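You operate a simulated robot arm through the tools that you are given. There is no shell and no other tool. Be economical: measure what you need, move in short steps, check, and stop when the job is done.

You run a simulated robot arm. Do the job below in one go: nothing can be reset, and whatever is moved stays where it is left.

Task
Wipe the condensation and the wet sill with the yellow cloth, lay it on the rack, open the vent. What is to be rubbed or washed off counts as gone when no trace of it is left.

It is judged by the outcome, as a careful person would: the job done as asked, and still so three seconds after it is handed in. It fails if anything else is knocked over, pushed out of place, dropped, spilled or broken. Flat cloth is picked up by pressing the open fingertips on it (5 to 10 N) and closing them slowly along it; thin cloth reads only 2 to 8 mm in the jaws.

Robot
A 6-joint arm with a two-finger parallel gripper, fixed in place. Base frame: the origin is at the foot of the arm, x ahead of it, y to its left, z up. Readings come in m, degrees, newtons and seconds.
With the tool pointing down near the work surface it reaches from about 0.16 to 0.74 m from the base axis. Its first joint turns from -166.0 to 166.0 degrees. Payload 3.91 kg.
Tool frame: the origin (TCP) lies between the finger pads and is the grasp point; the fingertips stand 0.03 m ahead of it; z points along the fingers, y is the line along which they close. The gripper opens to 0.11 m. The fingers are 0.02 m wide and 0.01 m thick; the gripper's body (0.048 by 0.112 m) begins 0.055 m behind the TCP.
Orientation is that of the tool frame in the base frame, as a unit quaternion [w, x, y, z]. With the fingers straight down and closing along the base's y, the tool's x points along the base's -x, its y along +y and its z along -z.

Tools
- The arm moves only by the tool play_rows. Its argument "increments" is one flat list of numbers, 7 for each row, row after row: the shift along the tool's x, y, z in units of 500 mm (1.0 is 500 mm), then the turn, a rotation vector about the tool's x, y, z in units of 90 degrees (1.0 is 90 degrees), then the finger opening in m, from 0 to 0.11. In form: [dx, dy, dz, wx, wy, wz, grip, dx, dy, dz, wx, wy, wz, grip, ...]. A call has 1 to 20 rows; each row is the pose to reach, as a shift and turn from the pose commanded when the call began, along the tool's axes at that moment. A call with a number of a shift or a turn outside -1 to 1 is refused whole. A row lasts 0.2 s, in which the tool goes at most 0.05 m and 8.6 degrees; a call with a longer step from one row to the next is refused whole, and so is a gripper value outside its range. Where a pose cannot be reached the arm comes as near as it can. A force on the tool above 40 N (or 10 N above the force at the start of the call, whichever is more), or a blocked arm, ends the call early, and 0.2 s more pass. Each finger travels about 0.045 m/s and halts on what it meets, pressing with about 37 N; the grip force reading is that of the motor and also rises with nothing between the fingers. The clock runs only during rows and for 0.2 s after the last one: add rows that repeat a pose to give the fingers time. It gives the time, the measured TCP pose, the force on the tool (base axes), the opening and the grip force at its end, in the units of the frame above (readings bear some noise), with the torque about the TCP (base axes, N m) and any sound that the robot's microphone picked up, and new pictures: "show" is both (left out), scene, wrist or none.
- Cameras (640 x 400 px; columns grow to the right, rows downward): "scene" is fixed at [0.4004, -0.4992, 1.4604]; the picture's right is [1.00, 0.04, 0.00], its down [0.02, -0.51, -0.86] and it looks along [-0.03, 0.86, -0.51] (base axes); focal length 291 px, centre (320, 200). "wrist" rides on the gripper at [0.071, 0.022, -0.107] in the tool frame; the picture's right is [-0.29, 0.96, 0.00], its down [-0.76, -0.23, -0.61] and it looks along [-0.58, -0.18, 0.79] (tool axes); focal length 243 px, centre (320, 200). There is no depth. A picture from a camera that has moved, and an enlarged one, comes with that camera's place and axes in the base frame and with its lens.
- slide_trunk(by): slides the trunk up (or, below 0, down) by that many m; the arm rides with it, the base frame stays. It gives what a move gives, with no picture.
- inspect(camera, box): a new picture of the part [left, top, right, bottom] of that camera's present view, enlarged. It takes no simulated time.
- finish_job(): hands the job in; it is judged then, once.

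Go step by step. Nothing tells you positions but the pictures and the camera data: compare them with the known pose of the tool, close in by small moves and look again before you grip or let go. The budget is 120 turns and 200 pictures, counting those below and the enlarged ones. Unless the task says otherwise, let go and move clear before handing in, and close with one line.

The tools are called as a command line: name --argument value ..., lists and objects as JSON in quotes. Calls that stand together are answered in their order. play_rows: Moves the arm, as the interface text tells. Its arguments: {"type":"object","properties":{"increments":{"type":"array","items":{"type":"number"}},"show":{"type":"string","enum":["both","scene","wrist","none"]}},"required":["increments"]} The other tools are called the same way: slide_trunk (by) slides the trunk up or down; inspect (camera, box) takes an enlarged picture of a part of a camera's view; finish_job () hands the job in.

At the start:

```text
time: 0.0
ee_pos: [0.1446, 0.2906, 1.3047]
tcp_rot: [0.0, 0.0, 1.0, 0.0]
wrist_force: [-0.4, -0.7, 0.5]
moment: [0.01, -0.02, -0.05]
opening: 0.1097
grasp_force: 0.1
trunk travel left (down, up): [-0.525, 0.065]
```

scene: 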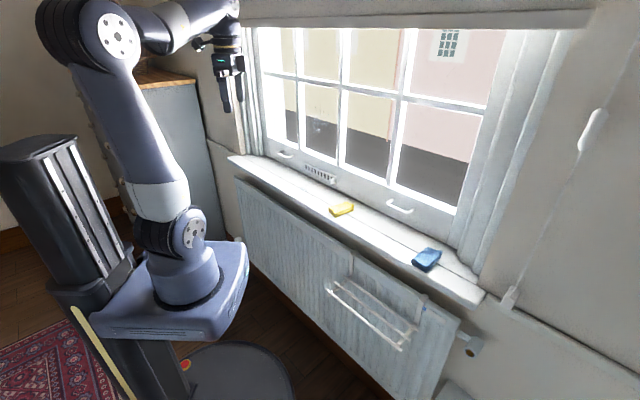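
wrist: 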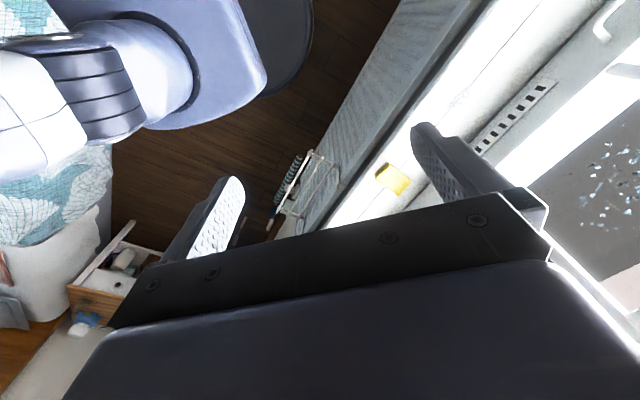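

I see a window with a sill, a yellow cloth and a blue cloth on it, a radiator with a rack, and a vent slider on the window frame. I'll look closer first.

inspect --camera "scene" --box '[230, 130, 390, 230]'

inspect --camera "scene" --box '[320, 180, 500, 292]'

inspect --camera "scene" --box '[310, 260, 490, 372]'

inspect --camera "scene" --box '[230, 20, 500, 189]'

inspect --camera "wrist" --box '[400, 0, 640, 250]'

```text
4.00 times, centred on (310, 180) of scene
camera zoom: at [0.4004, -0.4992, 1.4604], right [1.0, 0.04, 0.0], down [0.02, -0.51, -0.86], along [-0.03, 0.86, -0.51], focal length 1162 px, centre (360, 280)
```

zoom: 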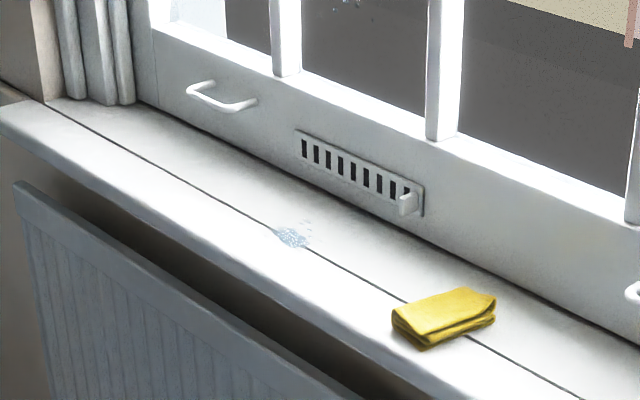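

```text
3.56 times, centred on (410, 236) of scene
camera zoom: at [0.4004, -0.4992, 1.4604], right [1.0, 0.04, 0.0], down [0.02, -0.51, -0.86], along [-0.03, 0.86, -0.51], focal length 1033 px, centre (0, 72)
```

zoom: 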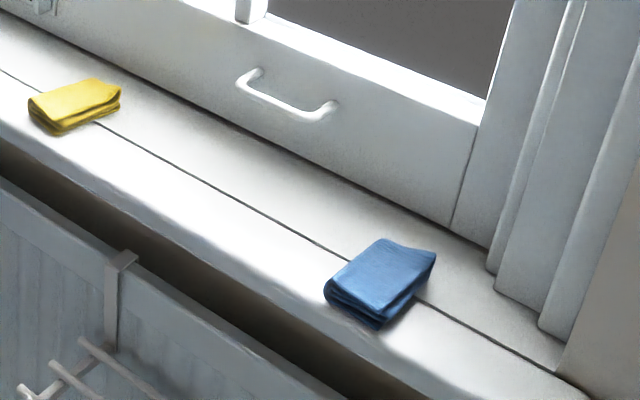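

```text
3.56 times, centred on (400, 316) of scene
camera zoom: at [0.4004, -0.4992, 1.4604], right [1.0, 0.04, 0.0], down [0.02, -0.51, -0.86], along [-0.03, 0.86, -0.51], focal length 1033 px, centre (36, -212)
```

zoom: 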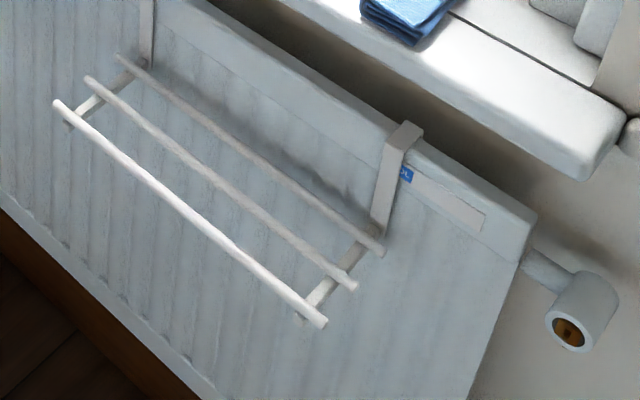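

```text
2.37 times, centred on (365, 104) of scene
camera zoom: at [0.4004, -0.4992, 1.4604], right [1.0, 0.04, 0.0], down [0.02, -0.51, -0.86], along [-0.03, 0.86, -0.51], focal length 688 px, centre (214, 426)
```

zoom: 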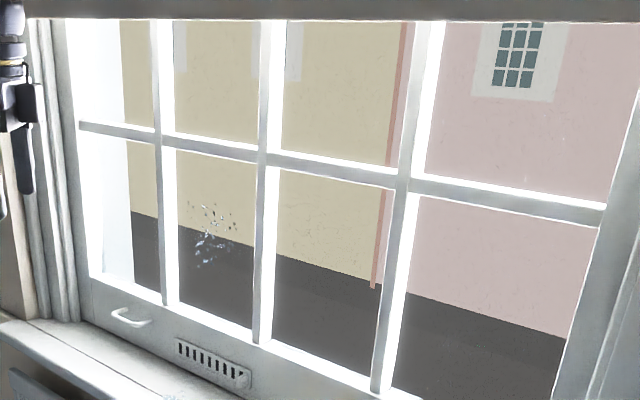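

```text
1.60 times, centred on (520, 125) of wrist
camera zoom: at [0.0728, 0.3124, 1.4124], right [0.29, 0.96, 0.0], down [0.76, -0.23, 0.61], along [0.58, -0.18, -0.79], focal length 388 px, centre (0, 320)
```

zoom: 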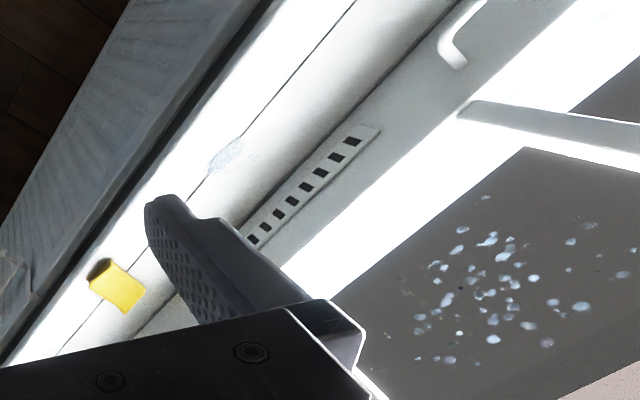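

Triangulating: the yellow cloth is at about (0.45, 0.40, 0.885), the wet patch at (0.29, 0.56, 0.875), and the condensation at (0.36, 0.66, 1.146). The window wall's outward normal is about 43° from x. I'll move above the cloth, turning the tool square to the window.

play_rows --increments '[-0.071, 0.0225, 0.055, 0, 0, -0.0594, 0.11, -0.1425, 0.045, 0.11, 0, 0, -0.1188, 0.11, -0.2138, 0.0675, 0.165, 0, 0, -0.178, 0.11, -0.285, 0.09, 0.22, 0, 0, -0.2375, 0.11, -0.356, 0.1125, 0.275, 0, 0, -0.297, 0.11, -0.4275, 0.135, 0.33, 0, 0, -0.356, 0.11, -0.499, 0.1575, 0.385, 0, 0, -0.4156, 0.11, -0.57, 0.18, 0.44, 0, 0, -0.475, 0.11, -0.57, 0.18, 0.44, 0, 0, -0.475, 0.11]'

```text
time: 2.0
ee_pos: [0.4295, 0.3811, 1.0838]
tcp_rot: [0.0, -0.365, 0.931, 0.0]
wrist_force: [0.4, -0.1, 0.2]
moment: [-0.04, 0.01, 0.03]
opening: 0.1103
grasp_force: 0.2
trunk travel left (down, up): [-0.525, 0.065]
camera wrist: at [0.3625, 0.3481, 1.1916], right [-0.44, 0.9, 0.0], down [0.71, 0.35, 0.61], along [0.55, 0.27, -0.79], focal length 243 px, centre (320, 200)
```

scene: 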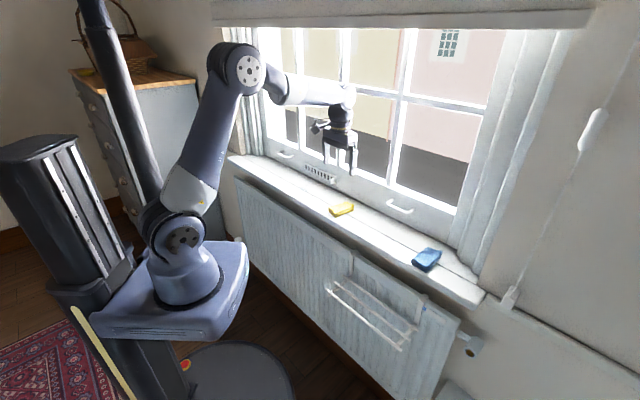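
wrist: 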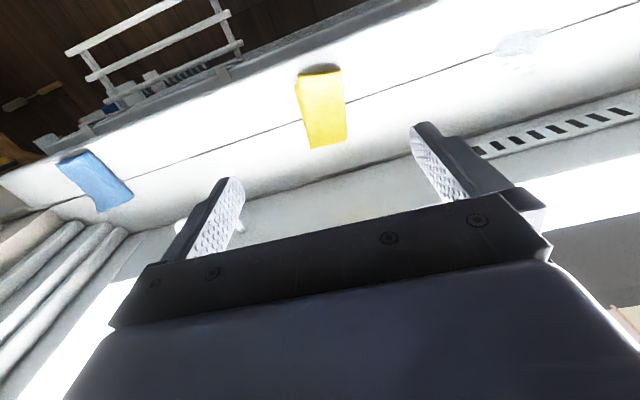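

inspect --camera "wrist" --box '[240, 40, 400, 165]'

inspect --camera "wrist" --box '[450, 20, 640, 170]'

inspect --camera "wrist" --box '[40, 0, 260, 160]'

```text
3.20 times, centred on (320, 102) of wrist
camera zoom: at [0.3625, 0.3481, 1.1916], right [-0.44, 0.9, 0.0], down [0.71, 0.35, 0.61], along [0.55, 0.27, -0.79], focal length 776 px, centre (320, 512)
```

zoom: 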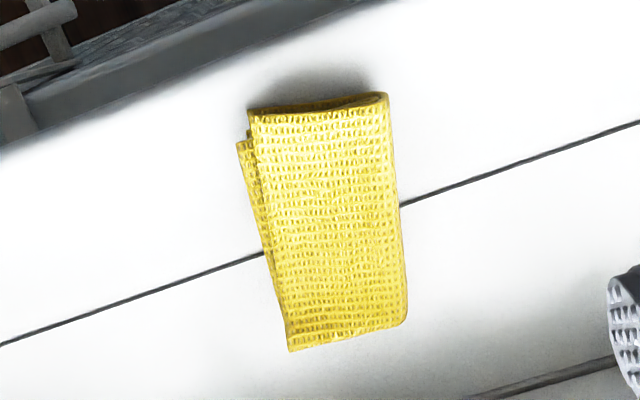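

```text
2.67 times, centred on (545, 95) of wrist
camera zoom: at [0.3625, 0.3481, 1.1916], right [-0.44, 0.9, 0.0], down [0.71, 0.35, 0.61], along [0.55, 0.27, -0.79], focal length 647 px, centre (-280, 480)
```

zoom: 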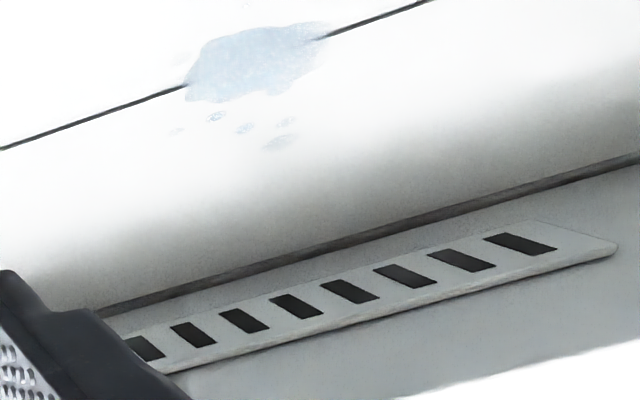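

```text
2.50 times, centred on (150, 80) of wrist
camera zoom: at [0.3625, 0.3481, 1.1916], right [-0.44, 0.9, 0.0], down [0.71, 0.35, 0.61], along [0.55, 0.27, -0.79], focal length 606 px, centre (745, 500)
```

zoom: 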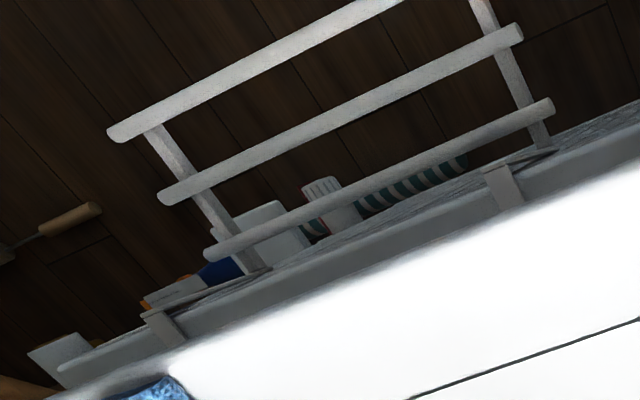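

The cloth is about 48 × 87 mm, centred at (0.448, 0.396), with its long side at about 34°. I'll align the tool over it with the fingers 40 mm apart and come down to about 4 cm above it.

play_rows --increments '[-0.016, -0.001, 0.08, 0, 0, 0.034, 0.09, -0.032, -0.002, 0.16, 0, 0, 0.068, 0.07, -0.0474, -0.0032, 0.24, 0, 0, 0.103, 0.05, -0.0474, -0.0032, 0.25, 0, 0, 0.103, 0.04, -0.0474, -0.0032, 0.25, 0, 0, 0.103, 0.04]'

```text
time: 3.2
ee_pos: [0.4466, 0.3969, 0.9597]
tcp_rot: [0.0, -0.288, 0.958, 0.0]
wrist_force: [0.6, 0.2, -0.1]
moment: [0.05, 0.01, -0.02]
opening: 0.04
grasp_force: 0.1
trunk travel left (down, up): [-0.525, 0.065]
camera wrist: at [0.3755, 0.3745, 1.067], right [-0.29, 0.96, 0.0], down [0.76, 0.23, 0.61], along [0.58, 0.17, -0.79], focal length 243 px, centre (320, 200)
```

scene: 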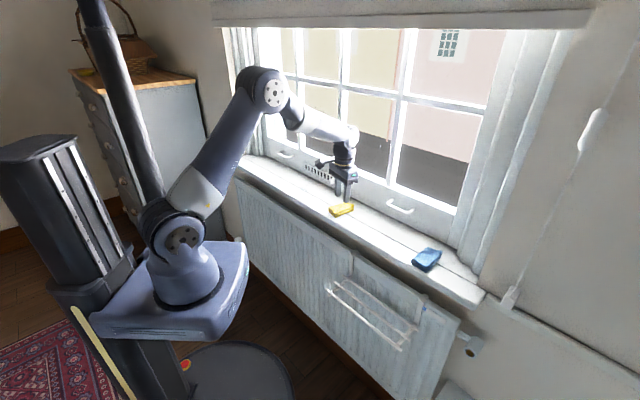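
wrist: 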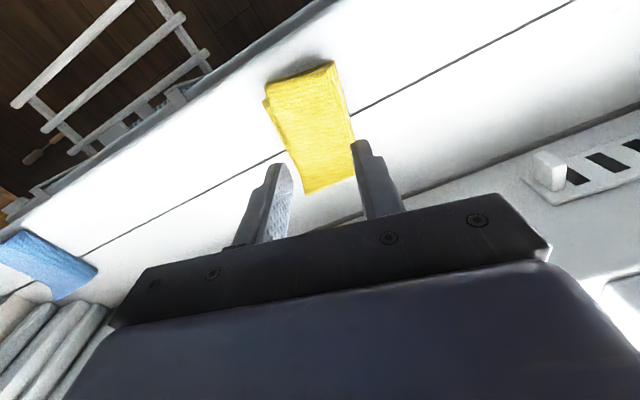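

play_rows --increments '[0.014, -0.004, 0.04, 0, 0, 0, 0.04, 0.014, -0.004, 0.07, 0, 0, 0, 0.04, 0.014, -0.004, 0.076, 0, 0, 0, 0.04, 0.014, -0.004, 0.08, 0, 0, 0, 0.04]' --show "wrist"

```text
time: 3.8
ee_pos: [0.4452, 0.3929, 0.9337]
tcp_rot: [0.008, -0.288, 0.958, 0.003]
wrist_force: [-1.9, -3.0, 18.4]
moment: [-0.33, 0.13, 0.13]
opening: 0.0415
grasp_force: 26.5
trunk travel left (down, up): [-0.525, 0.065]
stopped in row 3: the force on the tool passed its limit at 51 N (the readings are from after the stop); the commanded pose is now the measured one
camera wrist: at [0.3724, 0.3698, 1.041], right [-0.29, 0.96, 0.01], down [0.75, 0.22, 0.62], along [0.59, 0.18, -0.78], focal length 243 px, centre (320, 200)
```

wrist: 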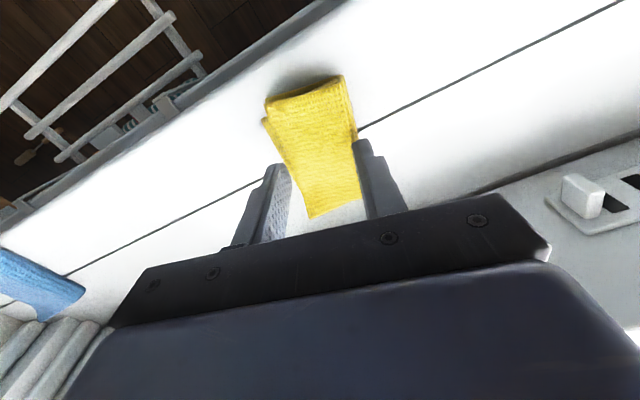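

I felt contact with the fingertips at z ≈ 0.905, so the cloth stack is thicker than I thought. The fingers only overlap its edges, so I'll lift a little, narrow the opening, centre and press again gently.

play_rows --increments '[0, 0, -0.016, 0, 0, 0, 0.04, 0.012, 0, -0.016, 0, 0, 0, 0.03, 0.012, 0, -0.016, 0, 0, 0, 0.024, 0.012, 0, -0.016, 0, 0, 0, 0.024, 0.012, 0, -0.008, 0, 0, 0, 0.024, 0.012, 0, -0.004, 0, 0, 0, 0.024]' --show "wrist"

```text
time: 5.1
ee_pos: [0.4412, 0.3898, 0.941]
tcp_rot: [0.011, -0.289, 0.957, 0.005]
wrist_force: [-2.4, -2.7, 17.4]
moment: [-0.27, 0.13, -0.03]
opening: 0.0218
grasp_force: 0.0
trunk travel left (down, up): [-0.525, 0.065]
stopped in row 6: the force on the tool passed its limit at 44 N (the readings are from after the stop); the commanded pose is now the measured one
camera wrist: at [0.3671, 0.3672, 1.0471], right [-0.29, 0.96, 0.01], down [0.75, 0.22, 0.62], along [0.6, 0.19, -0.78], focal length 243 px, centre (320, 200)
```

wrist: 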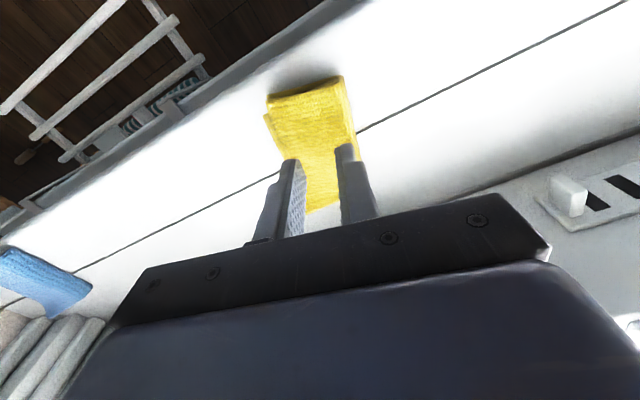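

Both fingertips now sit on the cloth with some pressure. I'll ease off slightly and close slowly.

play_rows --increments '[0, 0, -0.001, 0, 0, 0, 0.022, 0, 0, -0.001, 0, 0, 0, 0.02, 0, 0, -0.001, 0, 0, 0, 0.018, 0, 0, -0.001, 0, 0, 0, 0.016, 0, 0, -0.001, 0, 0, 0, 0.014, 0, 0, -0.001, 0, 0, 0, 0.012, 0, 0, -0.001, 0, 0, 0, 0.01, 0, 0, -0.001, 0, 0, 0, 0.008, 0, 0, -0.001, 0, 0, 0, 0.006, 0, 0, -0.001, 0, 0, 0, 0.004, 0, 0, -0.001, 0, 0, 0, 0.002, 0, 0, -0.001, 0, 0, 0, 0.0, 0, 0, -0.001, 0, 0, 0, 0.0]' --show "wrist"

```text
time: 7.9
ee_pos: [0.44, 0.3888, 0.9407]
tcp_rot: [0.01, -0.288, 0.957, 0.004]
wrist_force: [5.7, -7.7, 33.4]
moment: [-0.4, 0.07, 0.03]
opening: 0.0001
grasp_force: 35.7
trunk travel left (down, up): [-0.525, 0.065]
camera wrist: at [0.3681, 0.3653, 1.0471], right [-0.28, 0.96, 0.01], down [0.75, 0.22, 0.62], along [0.59, 0.18, -0.78], focal length 243 px, centre (320, 200)
```

wrist: 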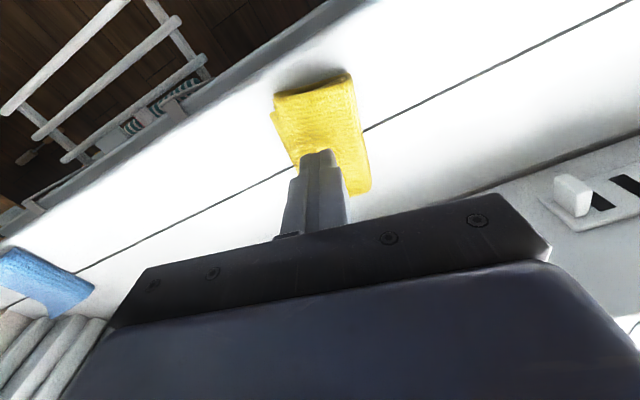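

The fingers closed on nothing: this is a thick folded stack, not a thin sheet. I'll lift, open wide and look, so I can take it from its sides.

play_rows --increments '[0, 0, -0.03, 0, 0, 0, 0.02, 0, 0, -0.08, 0, 0, 0, 0.04, 0, 0, -0.08, 0, 0, 0, 0.06, 0, 0, -0.08, 0, 0, 0, 0.075, 0, 0, -0.08, 0, 0, 0, 0.075]' --show "wrist"

inspect --camera "wrist" --box '[220, 50, 420, 200]'

inspect --camera "scene" --box '[310, 180, 374, 220]'

```text
time: 9.1
ee_pos: [0.4423, 0.3889, 0.9783]
tcp_rot: [0.008, -0.288, 0.958, 0.005]
wrist_force: [-0.8, -1.0, 0.4]
moment: [-0.03, -0.02, -0.04]
opening: 0.0751
grasp_force: 0.1
trunk travel left (down, up): [-0.525, 0.065]
camera wrist: at [0.3683, 0.3661, 1.085], right [-0.29, 0.96, 0.01], down [0.75, 0.22, 0.62], along [0.59, 0.18, -0.78], focal length 243 px, centre (320, 200)
```

wrist: 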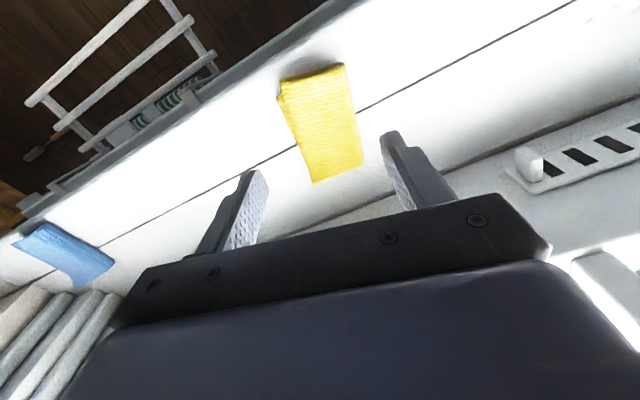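

```text
2.67 times, centred on (320, 125) of wrist
camera zoom: at [0.3683, 0.3661, 1.085], right [-0.29, 0.96, 0.01], down [0.75, 0.22, 0.62], along [0.59, 0.18, -0.78], focal length 647 px, centre (320, 400)
```

zoom: 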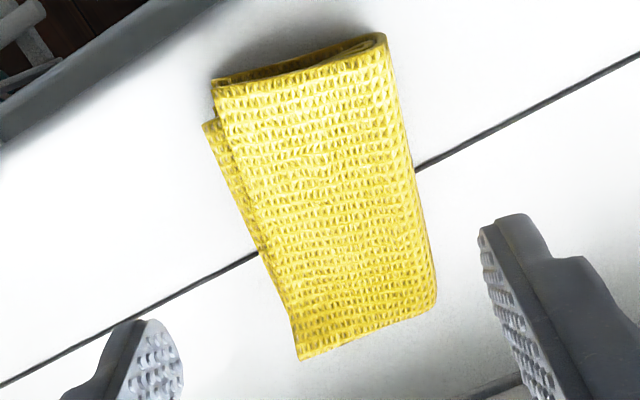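

```text
10.00 times, centred on (342, 200) of scene
camera zoom: at [0.4004, -0.4992, 1.4604], right [1.0, 0.04, 0.0], down [0.02, -0.51, -0.86], along [-0.03, 0.86, -0.51], focal length 2906 px, centre (100, 200)
```

zoom: 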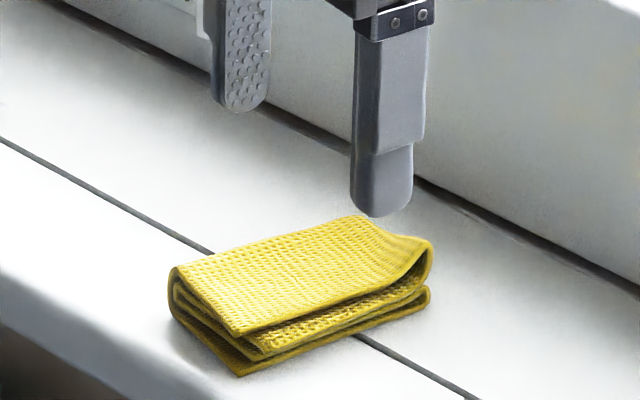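

The stack is about 50 mm wide and 25 mm thick. I'll straddle it and squeeze from the sides, keeping the tips just above the sill.

play_rows --increments '[0, 0.0104, 0.03, 0, 0, 0, 0.075, 0, 0.0104, 0.07, 0, 0, 0, 0.075, 0, 0.0104, 0.1, 0, 0, 0, 0.075, 0, 0.0104, 0.114, 0, 0, 0, 0.075, 0, 0.0104, 0.114, 0, 0, 0, 0.075]'

```text
time: 10.3
ee_pos: [0.4394, 0.3946, 0.9225]
tcp_rot: [0.009, -0.288, 0.958, 0.005]
wrist_force: [-0.1, -0.1, -0.3]
moment: [0.06, 0.02, 0.01]
opening: 0.0748
grasp_force: 0.1
trunk travel left (down, up): [-0.525, 0.065]
camera wrist: at [0.3661, 0.3716, 1.0285], right [-0.29, 0.96, 0.01], down [0.75, 0.22, 0.62], along [0.59, 0.18, -0.78], focal length 243 px, centre (320, 200)
```

scene: 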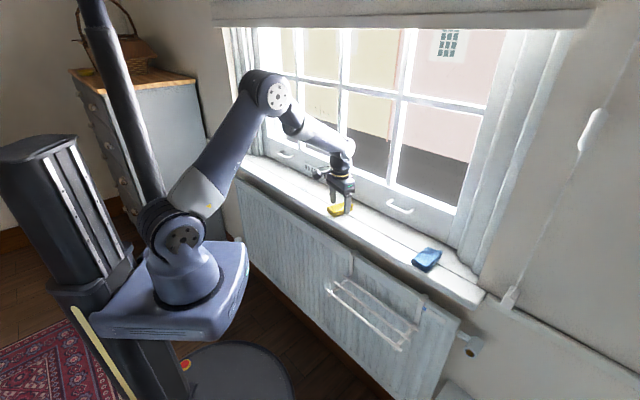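
wrist: 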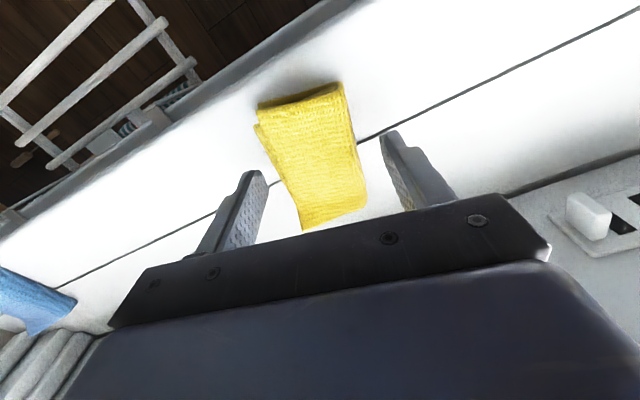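

play_rows --increments '[0, 0, 0.003, 0, 0, 0, 0.075, 0, 0, 0.006, 0, 0, 0, 0.075, 0, 0, 0.008, 0, 0, 0, 0.075]' --show "none"

inspect --camera "scene" --box '[310, 180, 374, 220]'

```text
time: 11.1
ee_pos: [0.4377, 0.3953, 0.9187]
tcp_rot: [0.008, -0.288, 0.958, 0.005]
wrist_force: [-0.1, 0.3, 0.8]
moment: [0.01, 0.02, -0.02]
opening: 0.0749
grasp_force: 0.0
trunk travel left (down, up): [-0.525, 0.065]
```

```text
10.00 times, centred on (342, 200) of scene
camera zoom: at [0.4004, -0.4992, 1.4604], right [1.0, 0.04, 0.0], down [0.02, -0.51, -0.86], along [-0.03, 0.86, -0.51], focal length 2906 px, centre (100, 200)
```

zoom: 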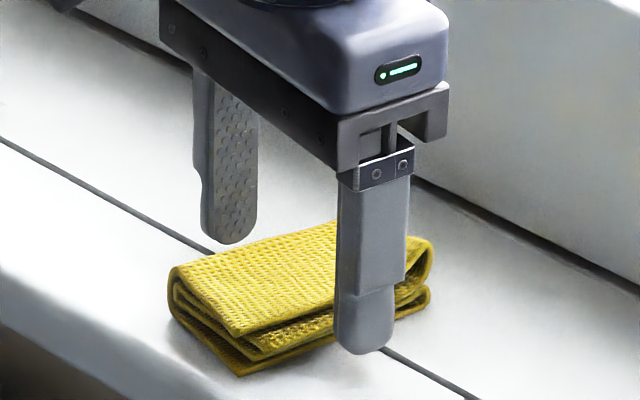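

The fingers straddle the cloth just above the sill. I'll close on it now.

play_rows --increments '[0, 0, 0, 0, 0, 0, 0.065, 0, 0, 0, 0, 0, 0, 0.058, 0, 0, 0, 0, 0, 0, 0.052, 0, 0, 0, 0, 0, 0, 0.046, 0, 0, 0, 0, 0, 0, 0.04, 0, 0, 0, 0, 0, 0, 0.034, 0, 0, 0, 0, 0, 0, 0.028, 0, 0, 0, 0, 0, 0, 0.022, 0, 0, 0, 0, 0, 0, 0.016, 0, 0, 0, 0, 0, 0, 0.01, 0, 0, 0, 0, 0, 0, 0.005, 0, 0, 0, 0, 0, 0, 0, 0, 0, 0, 0, 0, 0, 0]' --show "wrist"

inspect --camera "scene" --box '[310, 180, 374, 220]'

```text
time: 13.9
ee_pos: [0.4386, 0.3946, 0.9189]
tcp_rot: [0.008, -0.288, 0.958, 0.005]
wrist_force: [-0.1, 0.1, -1.0]
moment: [0.0, 0.01, -0.01]
opening: 0.0527
grasp_force: 36.1
trunk travel left (down, up): [-0.525, 0.065]
camera wrist: at [0.3655, 0.3722, 1.0249], right [-0.29, 0.96, 0.01], down [0.75, 0.22, 0.62], along [0.59, 0.18, -0.78], focal length 243 px, centre (320, 200)
```

wrist: 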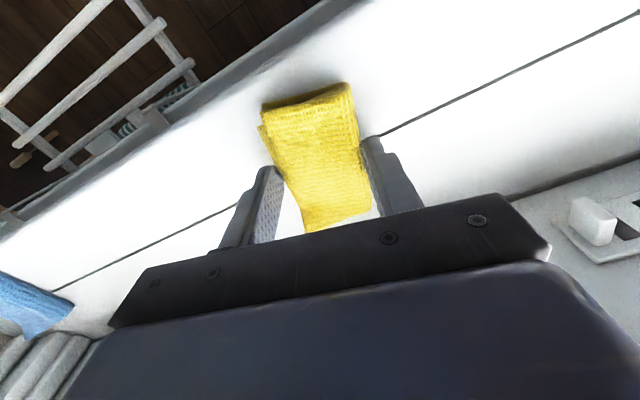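

```text
10.00 times, centred on (342, 200) of scene
camera zoom: at [0.4004, -0.4992, 1.4604], right [1.0, 0.04, 0.0], down [0.02, -0.51, -0.86], along [-0.03, 0.86, -0.51], focal length 2906 px, centre (100, 200)
```

zoom: 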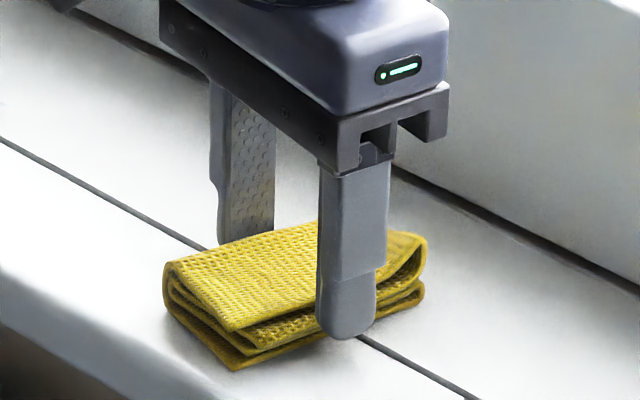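

The cloth behaves as a firm folded pad, 53 mm across, and is now gripped. I'd like it to stick out more past the fingertips for wiping, so I'll reopen, rise 5 mm and grip again.

play_rows --increments '[0, 0, 0, 0, 0, 0, 0.065, 0, 0, 0, 0, 0, 0, 0.065, 0, 0, -0.01, 0, 0, 0, 0.065, 0, 0, -0.01, 0, 0, 0, 0.055, 0, 0, -0.01, 0, 0, 0, 0.045, 0, 0, -0.01, 0, 0, 0, 0.035, 0, 0, -0.01, 0, 0, 0, 0.02, 0, 0, -0.01, 0, 0, 0, 0.0, 0, 0, -0.01, 0, 0, 0, 0.0, 0, 0, -0.05, 0, 0, 0, 0.0, 0, 0, -0.11, 0, 0, 0, 0, 0, 0, -0.11, 0, 0, 0, 0]'

inspect --camera "scene" --box '[300, 160, 380, 210]'

```text
time: 16.5
ee_pos: [0.4389, 0.394, 0.9722]
tcp_rot: [0.009, -0.289, 0.957, 0.005]
wrist_force: [-0.1, 0.0, -0.4]
moment: [-0.01, 0.01, 0.01]
opening: 0.0526
grasp_force: 36.6
trunk travel left (down, up): [-0.525, 0.065]
camera wrist: at [0.3659, 0.3716, 1.0795], right [-0.29, 0.96, 0.01], down [0.75, 0.22, 0.62], along [0.59, 0.18, -0.78], focal length 243 px, centre (320, 200)
```

scene: 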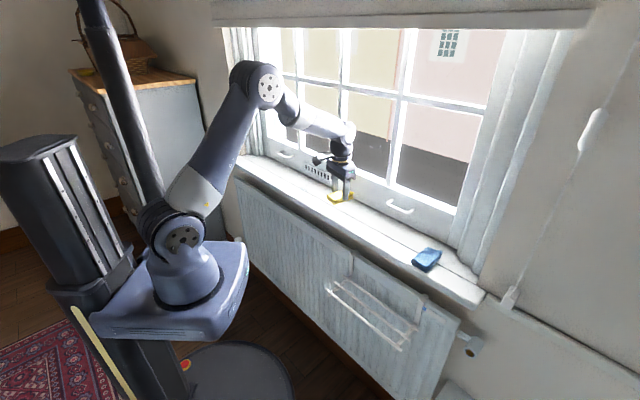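
wrist: 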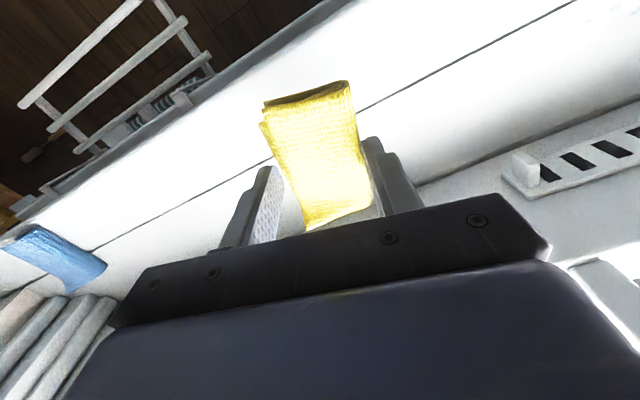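

```text
8.00 times, centred on (340, 185) of scene
camera zoom: at [0.4004, -0.4992, 1.4604], right [1.0, 0.04, 0.0], down [0.02, -0.51, -0.86], along [-0.03, 0.86, -0.51], focal length 2325 px, centre (160, 320)
```

zoom: 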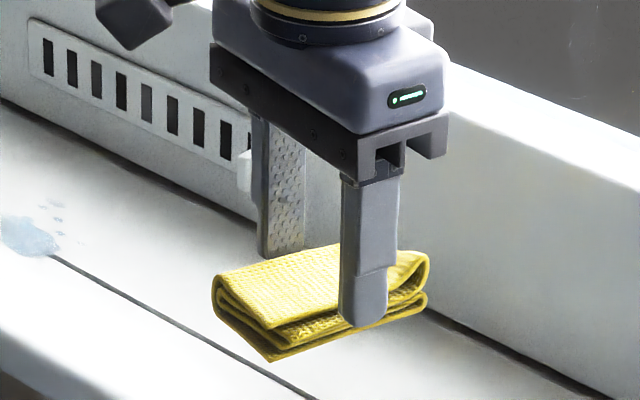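

The pad is securely held. I'll go in front of the condensation, at about u = -0.21 and z = 1.14, standing well off the glass, and square the yaw. After that I'll pitch the tool to face the glass.

play_rows --increments '[0.009, 0.068, -0.048, 0, 0, -0.018, 0, 0.019, 0.137, -0.096, 0, 0, -0.037, 0, 0.028, 0.205, -0.144, 0, 0, -0.055, 0, 0.038, 0.273, -0.192, 0, 0, -0.073, 0, 0.047, 0.341, -0.24, 0, 0, -0.091, 0, 0.057, 0.41, -0.288, 0, 0, -0.11, 0, 0.066, 0.478, -0.336, 0, 0, -0.128, 0, 0.066, 0.478, -0.336, 0, 0, -0.128, 0]' --show "none"

play_rows --increments '[0, 0, 0, 0, -0.09, 0, 0, 0, 0, 0, 0, -0.18, 0, 0, 0, 0, 0, 0, -0.27, 0, 0, 0, 0, 0, 0, -0.36, 0, 0, 0, 0, 0, 0, -0.45, 0, 0, 0, 0, 0, 0, -0.54, 0, 0, 0, 0, 0, 0, -0.63, 0, 0, 0, 0, 0, 0, -0.72, 0, 0, 0, 0, 0, 0, -0.81, 0, 0, 0, 0, 0, 0, -0.9, 0, 0, 0, 0, 0, 0, -0.987, 0, 0, 0, 0, 0, 0, -0.987, 0, 0]'

```text
time: 18.3
ee_pos: [0.2759, 0.573, 1.1406]
tcp_rot: [0.01, -0.382, 0.924, 0.004]
wrist_force: [-1.0, -0.1, -0.5]
moment: [-0.01, 0.03, 0.02]
opening: 0.0526
grasp_force: 37.1
trunk travel left (down, up): [-0.525, 0.065]
```

```text
time: 20.9
ee_pos: [0.276, 0.5732, 1.1418]
tcp_rot: [0.653, -0.271, 0.653, 0.272]
wrist_force: [0.6, 0.0, -0.3]
moment: [-0.06, -0.02, 0.01]
opening: 0.0528
grasp_force: 36.6
trunk travel left (down, up): [-0.525, 0.065]
camera wrist: at [0.1847, 0.5125, 1.0709], right [-0.68, 0.68, 0.29], down [-0.27, -0.59, 0.76], along [0.69, 0.44, 0.58], focal length 243 px, centre (320, 200)
```

scene: 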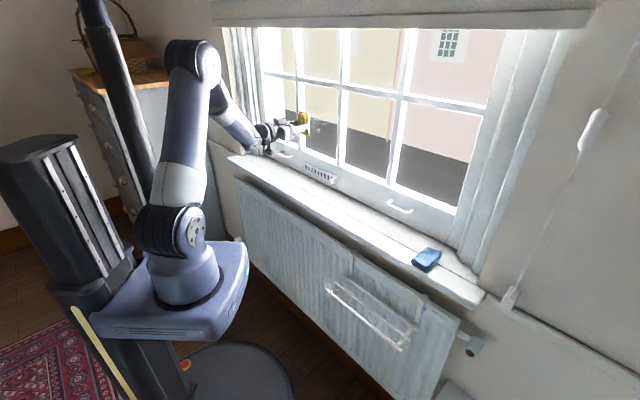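
wrist: 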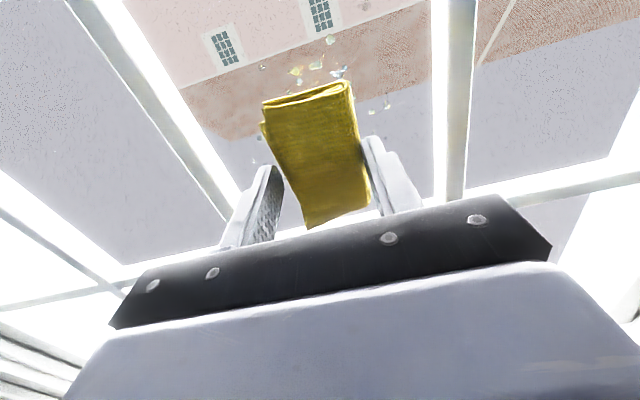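

The tool now faces the glass squarely with the drops around the pad. I'll advance toward the glass carefully.

play_rows --increments '[0, 0, 0.06, 0, 0, 0, 0, 0, 0, 0.12, 0, 0, 0, 0, 0, 0, 0.136, 0, 0, 0, 0, 0, 0, 0.14, 0, 0, 0, 0, 0, 0, 0.144, 0, 0, 0, 0, 0, 0, 0.148, 0, 0, 0, 0]' --show "wrist"

```text
time: 21.9
ee_pos: [0.3211, 0.6194, 1.1405]
tcp_rot: [0.652, -0.272, 0.654, 0.27]
wrist_force: [-19.9, -27.1, 1.6]
moment: [0.14, -0.14, -0.12]
opening: 0.0526
grasp_force: 37.0
trunk travel left (down, up): [-0.525, 0.065]
stopped in row 5: the force on the tool passed its limit at 44 N (the readings are from after the stop); the commanded pose is now the measured one
camera wrist: at [0.2296, 0.5575, 1.0707], right [-0.68, 0.68, 0.29], down [-0.26, -0.59, 0.76], along [0.69, 0.44, 0.58], focal length 243 px, centre (320, 200)
```

wrist: 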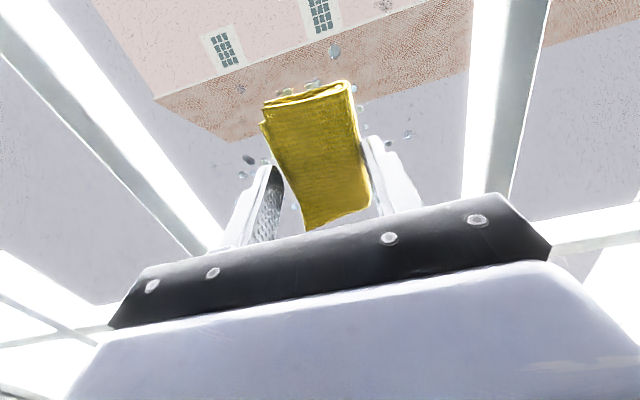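

Contact with the glass is made at about 33 N. I'll ease off by 1 mm and wipe in vertical strokes over the three columns.

play_rows --increments '[0, 0, -0.002, 0, 0, 0, 0, -0.03, 0, -0.002, 0, 0, 0, 0, -0.06, 0, -0.002, 0, 0, 0, 0, -0.01, 0, -0.002, 0, 0, 0, 0, 0.04, 0, -0.002, 0, 0, 0, 0, 0.09, 0, -0.002, 0, 0, 0, 0, 0.09, 0.04, -0.002, 0, 0, 0, 0, 0.09, 0.08, -0.002, 0, 0, 0, 0, 0.04, 0.08, -0.002, 0, 0, 0, 0, -0.01, 0.08, -0.002, 0, 0, 0, 0, -0.06, 0.08, -0.002, 0, 0, 0, 0, -0.06, 0.04, -0.002, 0, 0, 0, 0, -0.06, 0, -0.002, 0, 0, 0, 0, -0.06, -0.04, -0.002, 0, 0, 0, 0, -0.06, -0.07, -0.002, 0, 0, 0, 0, -0.01, -0.07, -0.002, 0, 0, 0, 0, 0.04, -0.07, -0.002, 0, 0, 0, 0, 0.09, -0.07, -0.002, 0, 0, 0, 0]' --show "wrist"

inspect --camera "scene" --box '[260, 60, 388, 140]'

```text
time: 25.7
ee_pos: [0.3474, 0.5939, 1.0955]
tcp_rot: [0.653, -0.272, 0.654, 0.27]
wrist_force: [-20.1, -20.8, 9.7]
moment: [0.6, -0.6, 0.09]
opening: 0.0526
grasp_force: 36.9
trunk travel left (down, up): [-0.525, 0.065]
camera wrist: at [0.2561, 0.5323, 1.0254], right [-0.68, 0.68, 0.29], down [-0.27, -0.59, 0.76], along [0.69, 0.44, 0.58], focal length 243 px, centre (320, 200)
```

wrist: 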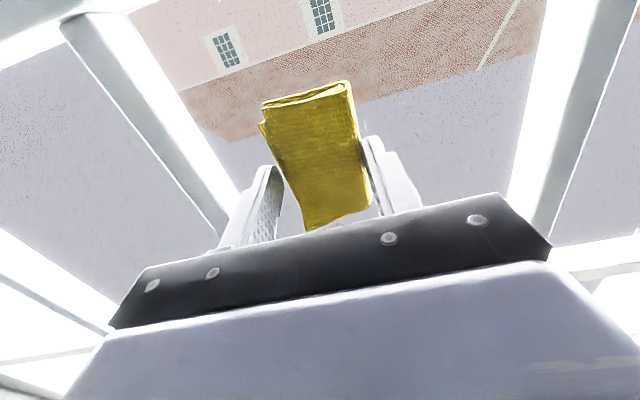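

```text
5.00 times, centred on (324, 100) of scene
camera zoom: at [0.4004, -0.4992, 1.4604], right [1.0, 0.04, 0.0], down [0.02, -0.51, -0.86], along [-0.03, 0.86, -0.51], focal length 1453 px, centre (300, 700)
```

zoom: 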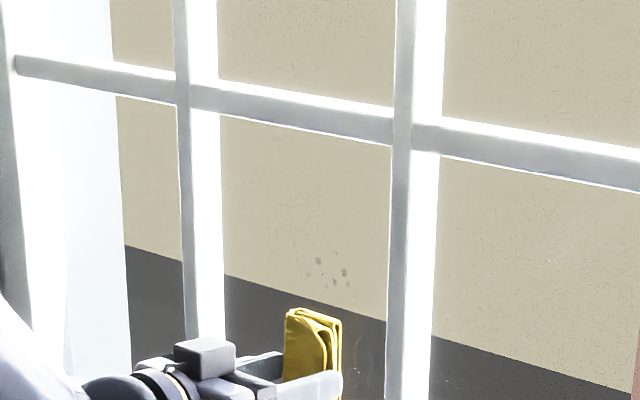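

Most drops are gone, but a small group remains near z ≈ 1.18, u ≈ -0.17. I'll wipe higher.

play_rows --increments '[-0.05, 0, 0, 0, 0, 0, 0, -0.1, 0, 0, 0, 0, 0, 0, -0.15, 0, 0, 0, 0, 0, 0, -0.2, 0, 0, 0, 0, 0, 0, -0.21, -0.02, 0, 0, 0, 0, 0, -0.16, -0.02, 0, 0, 0, 0, 0, -0.13, -0.02, 0, 0, 0, 0, 0, -0.17, 0.02, 0, 0, 0, 0, 0, -0.21, 0.05, 0, 0, 0, 0, 0, -0.15, 0.05, 0, 0, 0, 0, 0, -0.12, 0.08, 0, 0, 0, 0, 0, -0.17, 0.09, 0, 0, 0, 0, 0, -0.21, 0.1, 0, 0, 0, 0, 0, -0.21, 0.14, 0, 0, 0, 0, 0, -0.15, 0.14, 0, 0, 0, 0, 0, -0.1, 0.14, 0, 0, 0, 0, 0, -0.05, 0.14, 0, 0, 0, 0, 0, 0, 0.14, 0, 0, 0, 0, 0]' --show "none"

inspect --camera "scene" --box '[290, 80, 354, 120]'

```text
time: 29.5
ee_pos: [0.298, 0.6438, 1.0962]
tcp_rot: [0.651, -0.274, 0.654, 0.27]
wrist_force: [-16.5, -13.7, 6.5]
moment: [0.27, -0.32, -0.05]
opening: 0.0526
grasp_force: 36.9
trunk travel left (down, up): [-0.525, 0.065]
```

```text
10.00 times, centred on (322, 100) of scene
camera zoom: at [0.4004, -0.4992, 1.4604], right [1.0, 0.04, 0.0], down [0.02, -0.51, -0.86], along [-0.03, 0.86, -0.51], focal length 2906 px, centre (300, 1200)
```

zoom: 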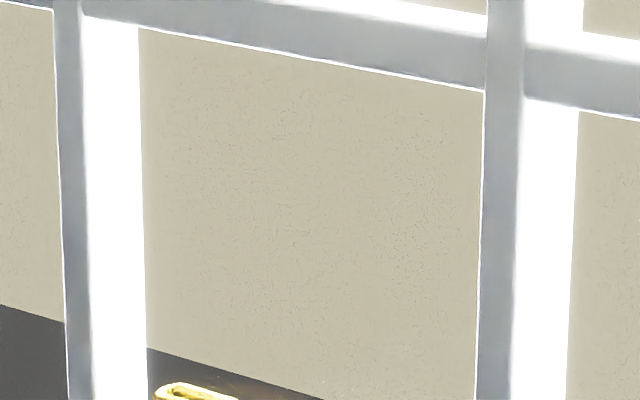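

The upper part looks clean. I'll back off from the glass and check the whole pane.

play_rows --increments '[0, 0, -0.05, 0, 0, 0, 0, 0, 0, -0.13, 0, 0, 0, 0, 0, 0, -0.2, 0, 0, 0, 0, 0, 0, -0.2, 0, 0, 0, 0]'

inspect --camera "scene" --box '[290, 75, 370, 125]'

inspect --camera "scene" --box '[290, 115, 370, 165]'

inspect --camera "wrist" --box '[180, 0, 500, 200]'

```text
time: 30.5
ee_pos: [0.2278, 0.5738, 1.0946]
tcp_rot: [0.65, -0.274, 0.655, 0.27]
wrist_force: [-0.6, -0.1, -0.4]
moment: [0.0, 0.0, 0.02]
opening: 0.0526
grasp_force: 36.8
trunk travel left (down, up): [-0.525, 0.065]
camera wrist: at [0.1363, 0.5126, 1.0242], right [-0.68, 0.68, 0.29], down [-0.26, -0.59, 0.76], along [0.69, 0.44, 0.58], focal length 243 px, centre (320, 200)
```

scene: 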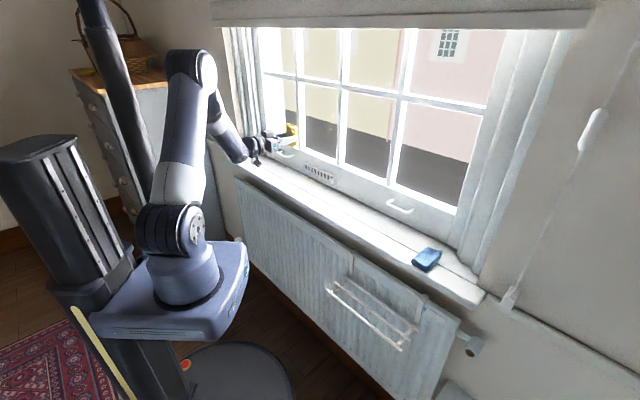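
wrist: 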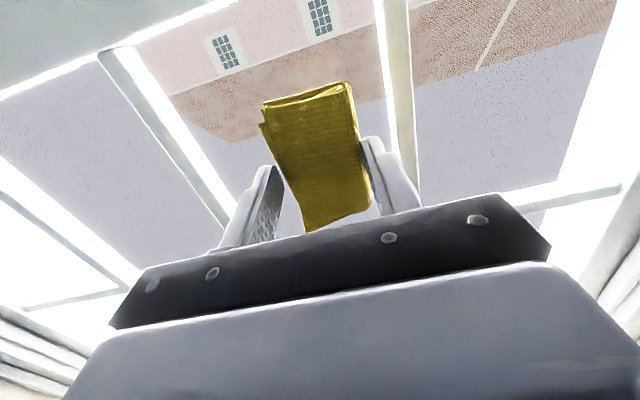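

```text
8.00 times, centred on (330, 100) of scene
camera zoom: at [0.4004, -0.4992, 1.4604], right [1.0, 0.04, 0.0], down [0.02, -0.51, -0.86], along [-0.03, 0.86, -0.51], focal length 2325 px, centre (240, 1000)
```

zoom: 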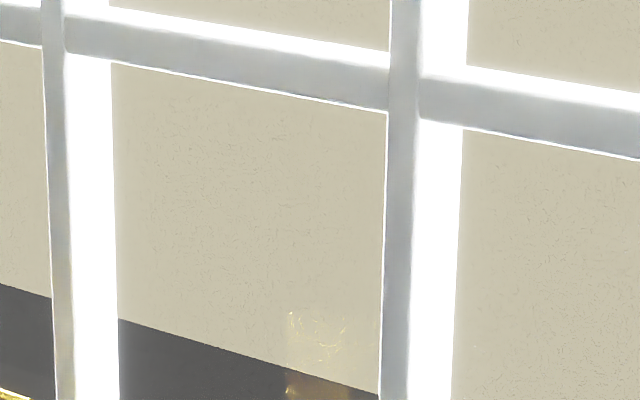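

```text
8.00 times, centred on (330, 140) of scene
camera zoom: at [0.4004, -0.4992, 1.4604], right [1.0, 0.04, 0.0], down [0.02, -0.51, -0.86], along [-0.03, 0.86, -0.51], focal length 2325 px, centre (240, 680)
```

zoom: 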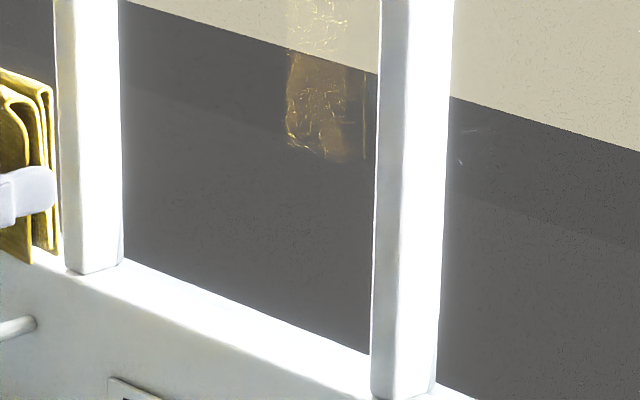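

```text
2.00 times, centred on (340, 100) of wrist
camera zoom: at [0.1363, 0.5126, 1.0242], right [-0.68, 0.68, 0.29], down [-0.26, -0.59, 0.76], along [0.69, 0.44, 0.58], focal length 485 px, centre (280, 400)
```

zoom: 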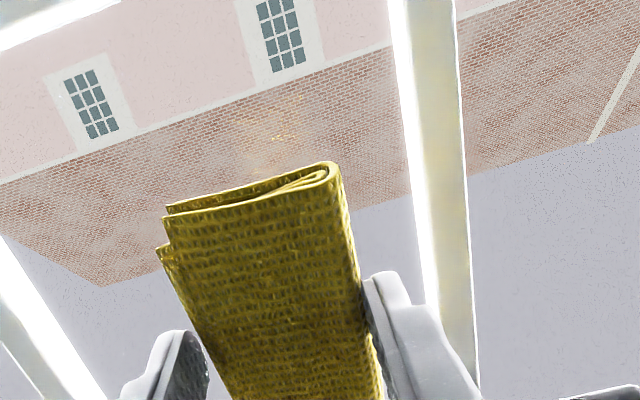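

The pane is clear; the golden patch is just the cloth's reflection. I'll pitch the tool back down and go over the wet patch on the sill.

play_rows --increments '[0, 0, 0, 0, 0.09, 0, 0, 0, 0, 0, 0, 0.18, 0, 0, 0, 0, 0, 0, 0.27, 0, 0, 0, 0, 0, 0, 0.36, 0, 0, 0, 0, 0, 0, 0.45, 0, 0, 0, 0, 0, 0, 0.54, 0, 0, 0, 0, 0, 0, 0.63, 0, 0, 0, 0, 0, 0, 0.72, 0, 0, 0, 0, 0, 0, 0.81, 0, 0, 0, 0, 0, 0, 0.9, 0, 0, 0, 0, 0, 0, 0.995, 0, 0, 0, 0, 0, 0, 0.995, 0, 0]' --show "wrist"

inspect --camera "scene" --box '[260, 140, 356, 200]'

```text
time: 33.1
ee_pos: [0.2275, 0.5744, 1.0947]
tcp_rot: [0.0, -0.384, 0.923, -0.001]
wrist_force: [0.9, 0.3, -0.6]
moment: [0.03, 0.01, 0.0]
opening: 0.0526
grasp_force: 37.3
trunk travel left (down, up): [-0.525, 0.065]
camera wrist: at [0.1616, 0.539, 1.2021], right [-0.47, 0.88, 0.0], down [0.7, 0.38, 0.61], along [0.54, 0.29, -0.79], focal length 243 px, centre (320, 200)
```

wrist: 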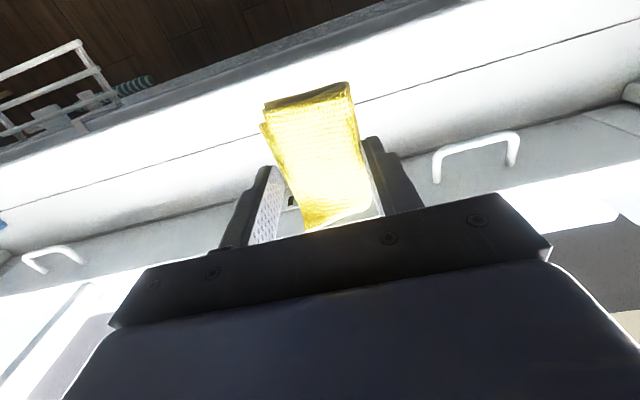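

```text
6.67 times, centred on (308, 170) of scene
camera zoom: at [0.4004, -0.4992, 1.4604], right [1.0, 0.04, 0.0], down [0.02, -0.51, -0.86], along [-0.03, 0.86, -0.51], focal length 1937 px, centre (400, 400)
```

zoom: 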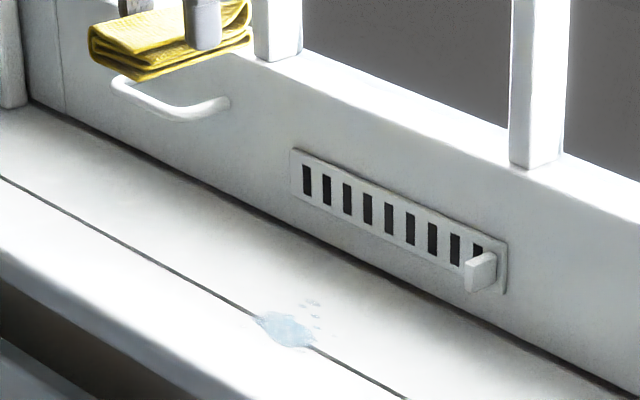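

play_rows --increments '[-0.016, -0.03, 0.08, 0, 0, 0, 0, -0.033, -0.06, 0.16, 0, 0, 0, 0, -0.05, -0.095, 0.24, 0, 0, 0, 0, -0.066, -0.126, 0.31, 0, 0, 0, 0, -0.066, -0.126, 0.33, 0, 0, 0, 0, -0.066, -0.126, 0.334, 0, 0, 0, 0, -0.066, -0.126, 0.338, 0, 0, 0, 0, -0.066, -0.126, 0.342, 0, 0, 0, 0]' --show "wrist"

inspect --camera "scene" --box '[260, 150, 340, 200]'

```text
time: 34.9
ee_pos: [0.2966, 0.5534, 0.9229]
tcp_rot: [0.001, -0.384, 0.923, -0.001]
wrist_force: [-0.7, 0.0, -0.8]
moment: [0.0, 0.02, -0.02]
opening: 0.0527
grasp_force: 37.2
trunk travel left (down, up): [-0.525, 0.065]
camera wrist: at [0.2303, 0.5185, 1.0303], right [-0.47, 0.88, 0.0], down [0.7, 0.38, 0.61], along [0.54, 0.29, -0.79], focal length 243 px, centre (320, 200)
```

wrist: 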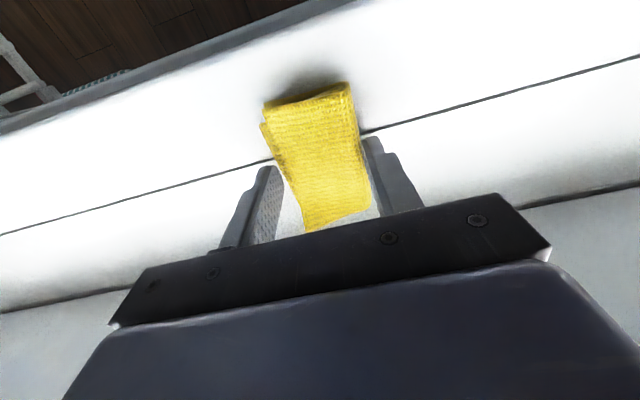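

```text
8.00 times, centred on (300, 175) of scene
camera zoom: at [0.4004, -0.4992, 1.4604], right [1.0, 0.04, 0.0], down [0.02, -0.51, -0.86], along [-0.03, 0.86, -0.51], focal length 2325 px, centre (480, 400)
```

zoom: 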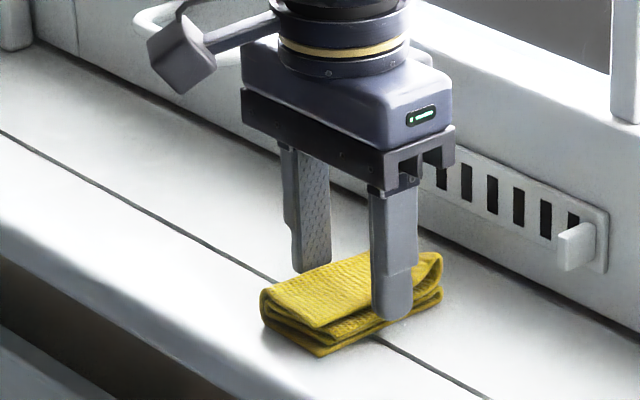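

play_rows --increments '[0, 0, 0.002, 0, 0, 0, 0, 0, 0, 0.004, 0, 0, 0, 0, 0, 0, 0.006, 0, 0, 0, 0, 0, 0, 0.008, 0, 0, 0, 0]' --show "none"

```text
time: 35.9
ee_pos: [0.2965, 0.5546, 0.9216]
tcp_rot: [0.002, -0.383, 0.924, 0.002]
wrist_force: [2.2, 0.6, 22.6]
moment: [-0.23, 0.54, 0.04]
opening: 0.0526
grasp_force: 37.1
trunk travel left (down, up): [-0.525, 0.065]
```

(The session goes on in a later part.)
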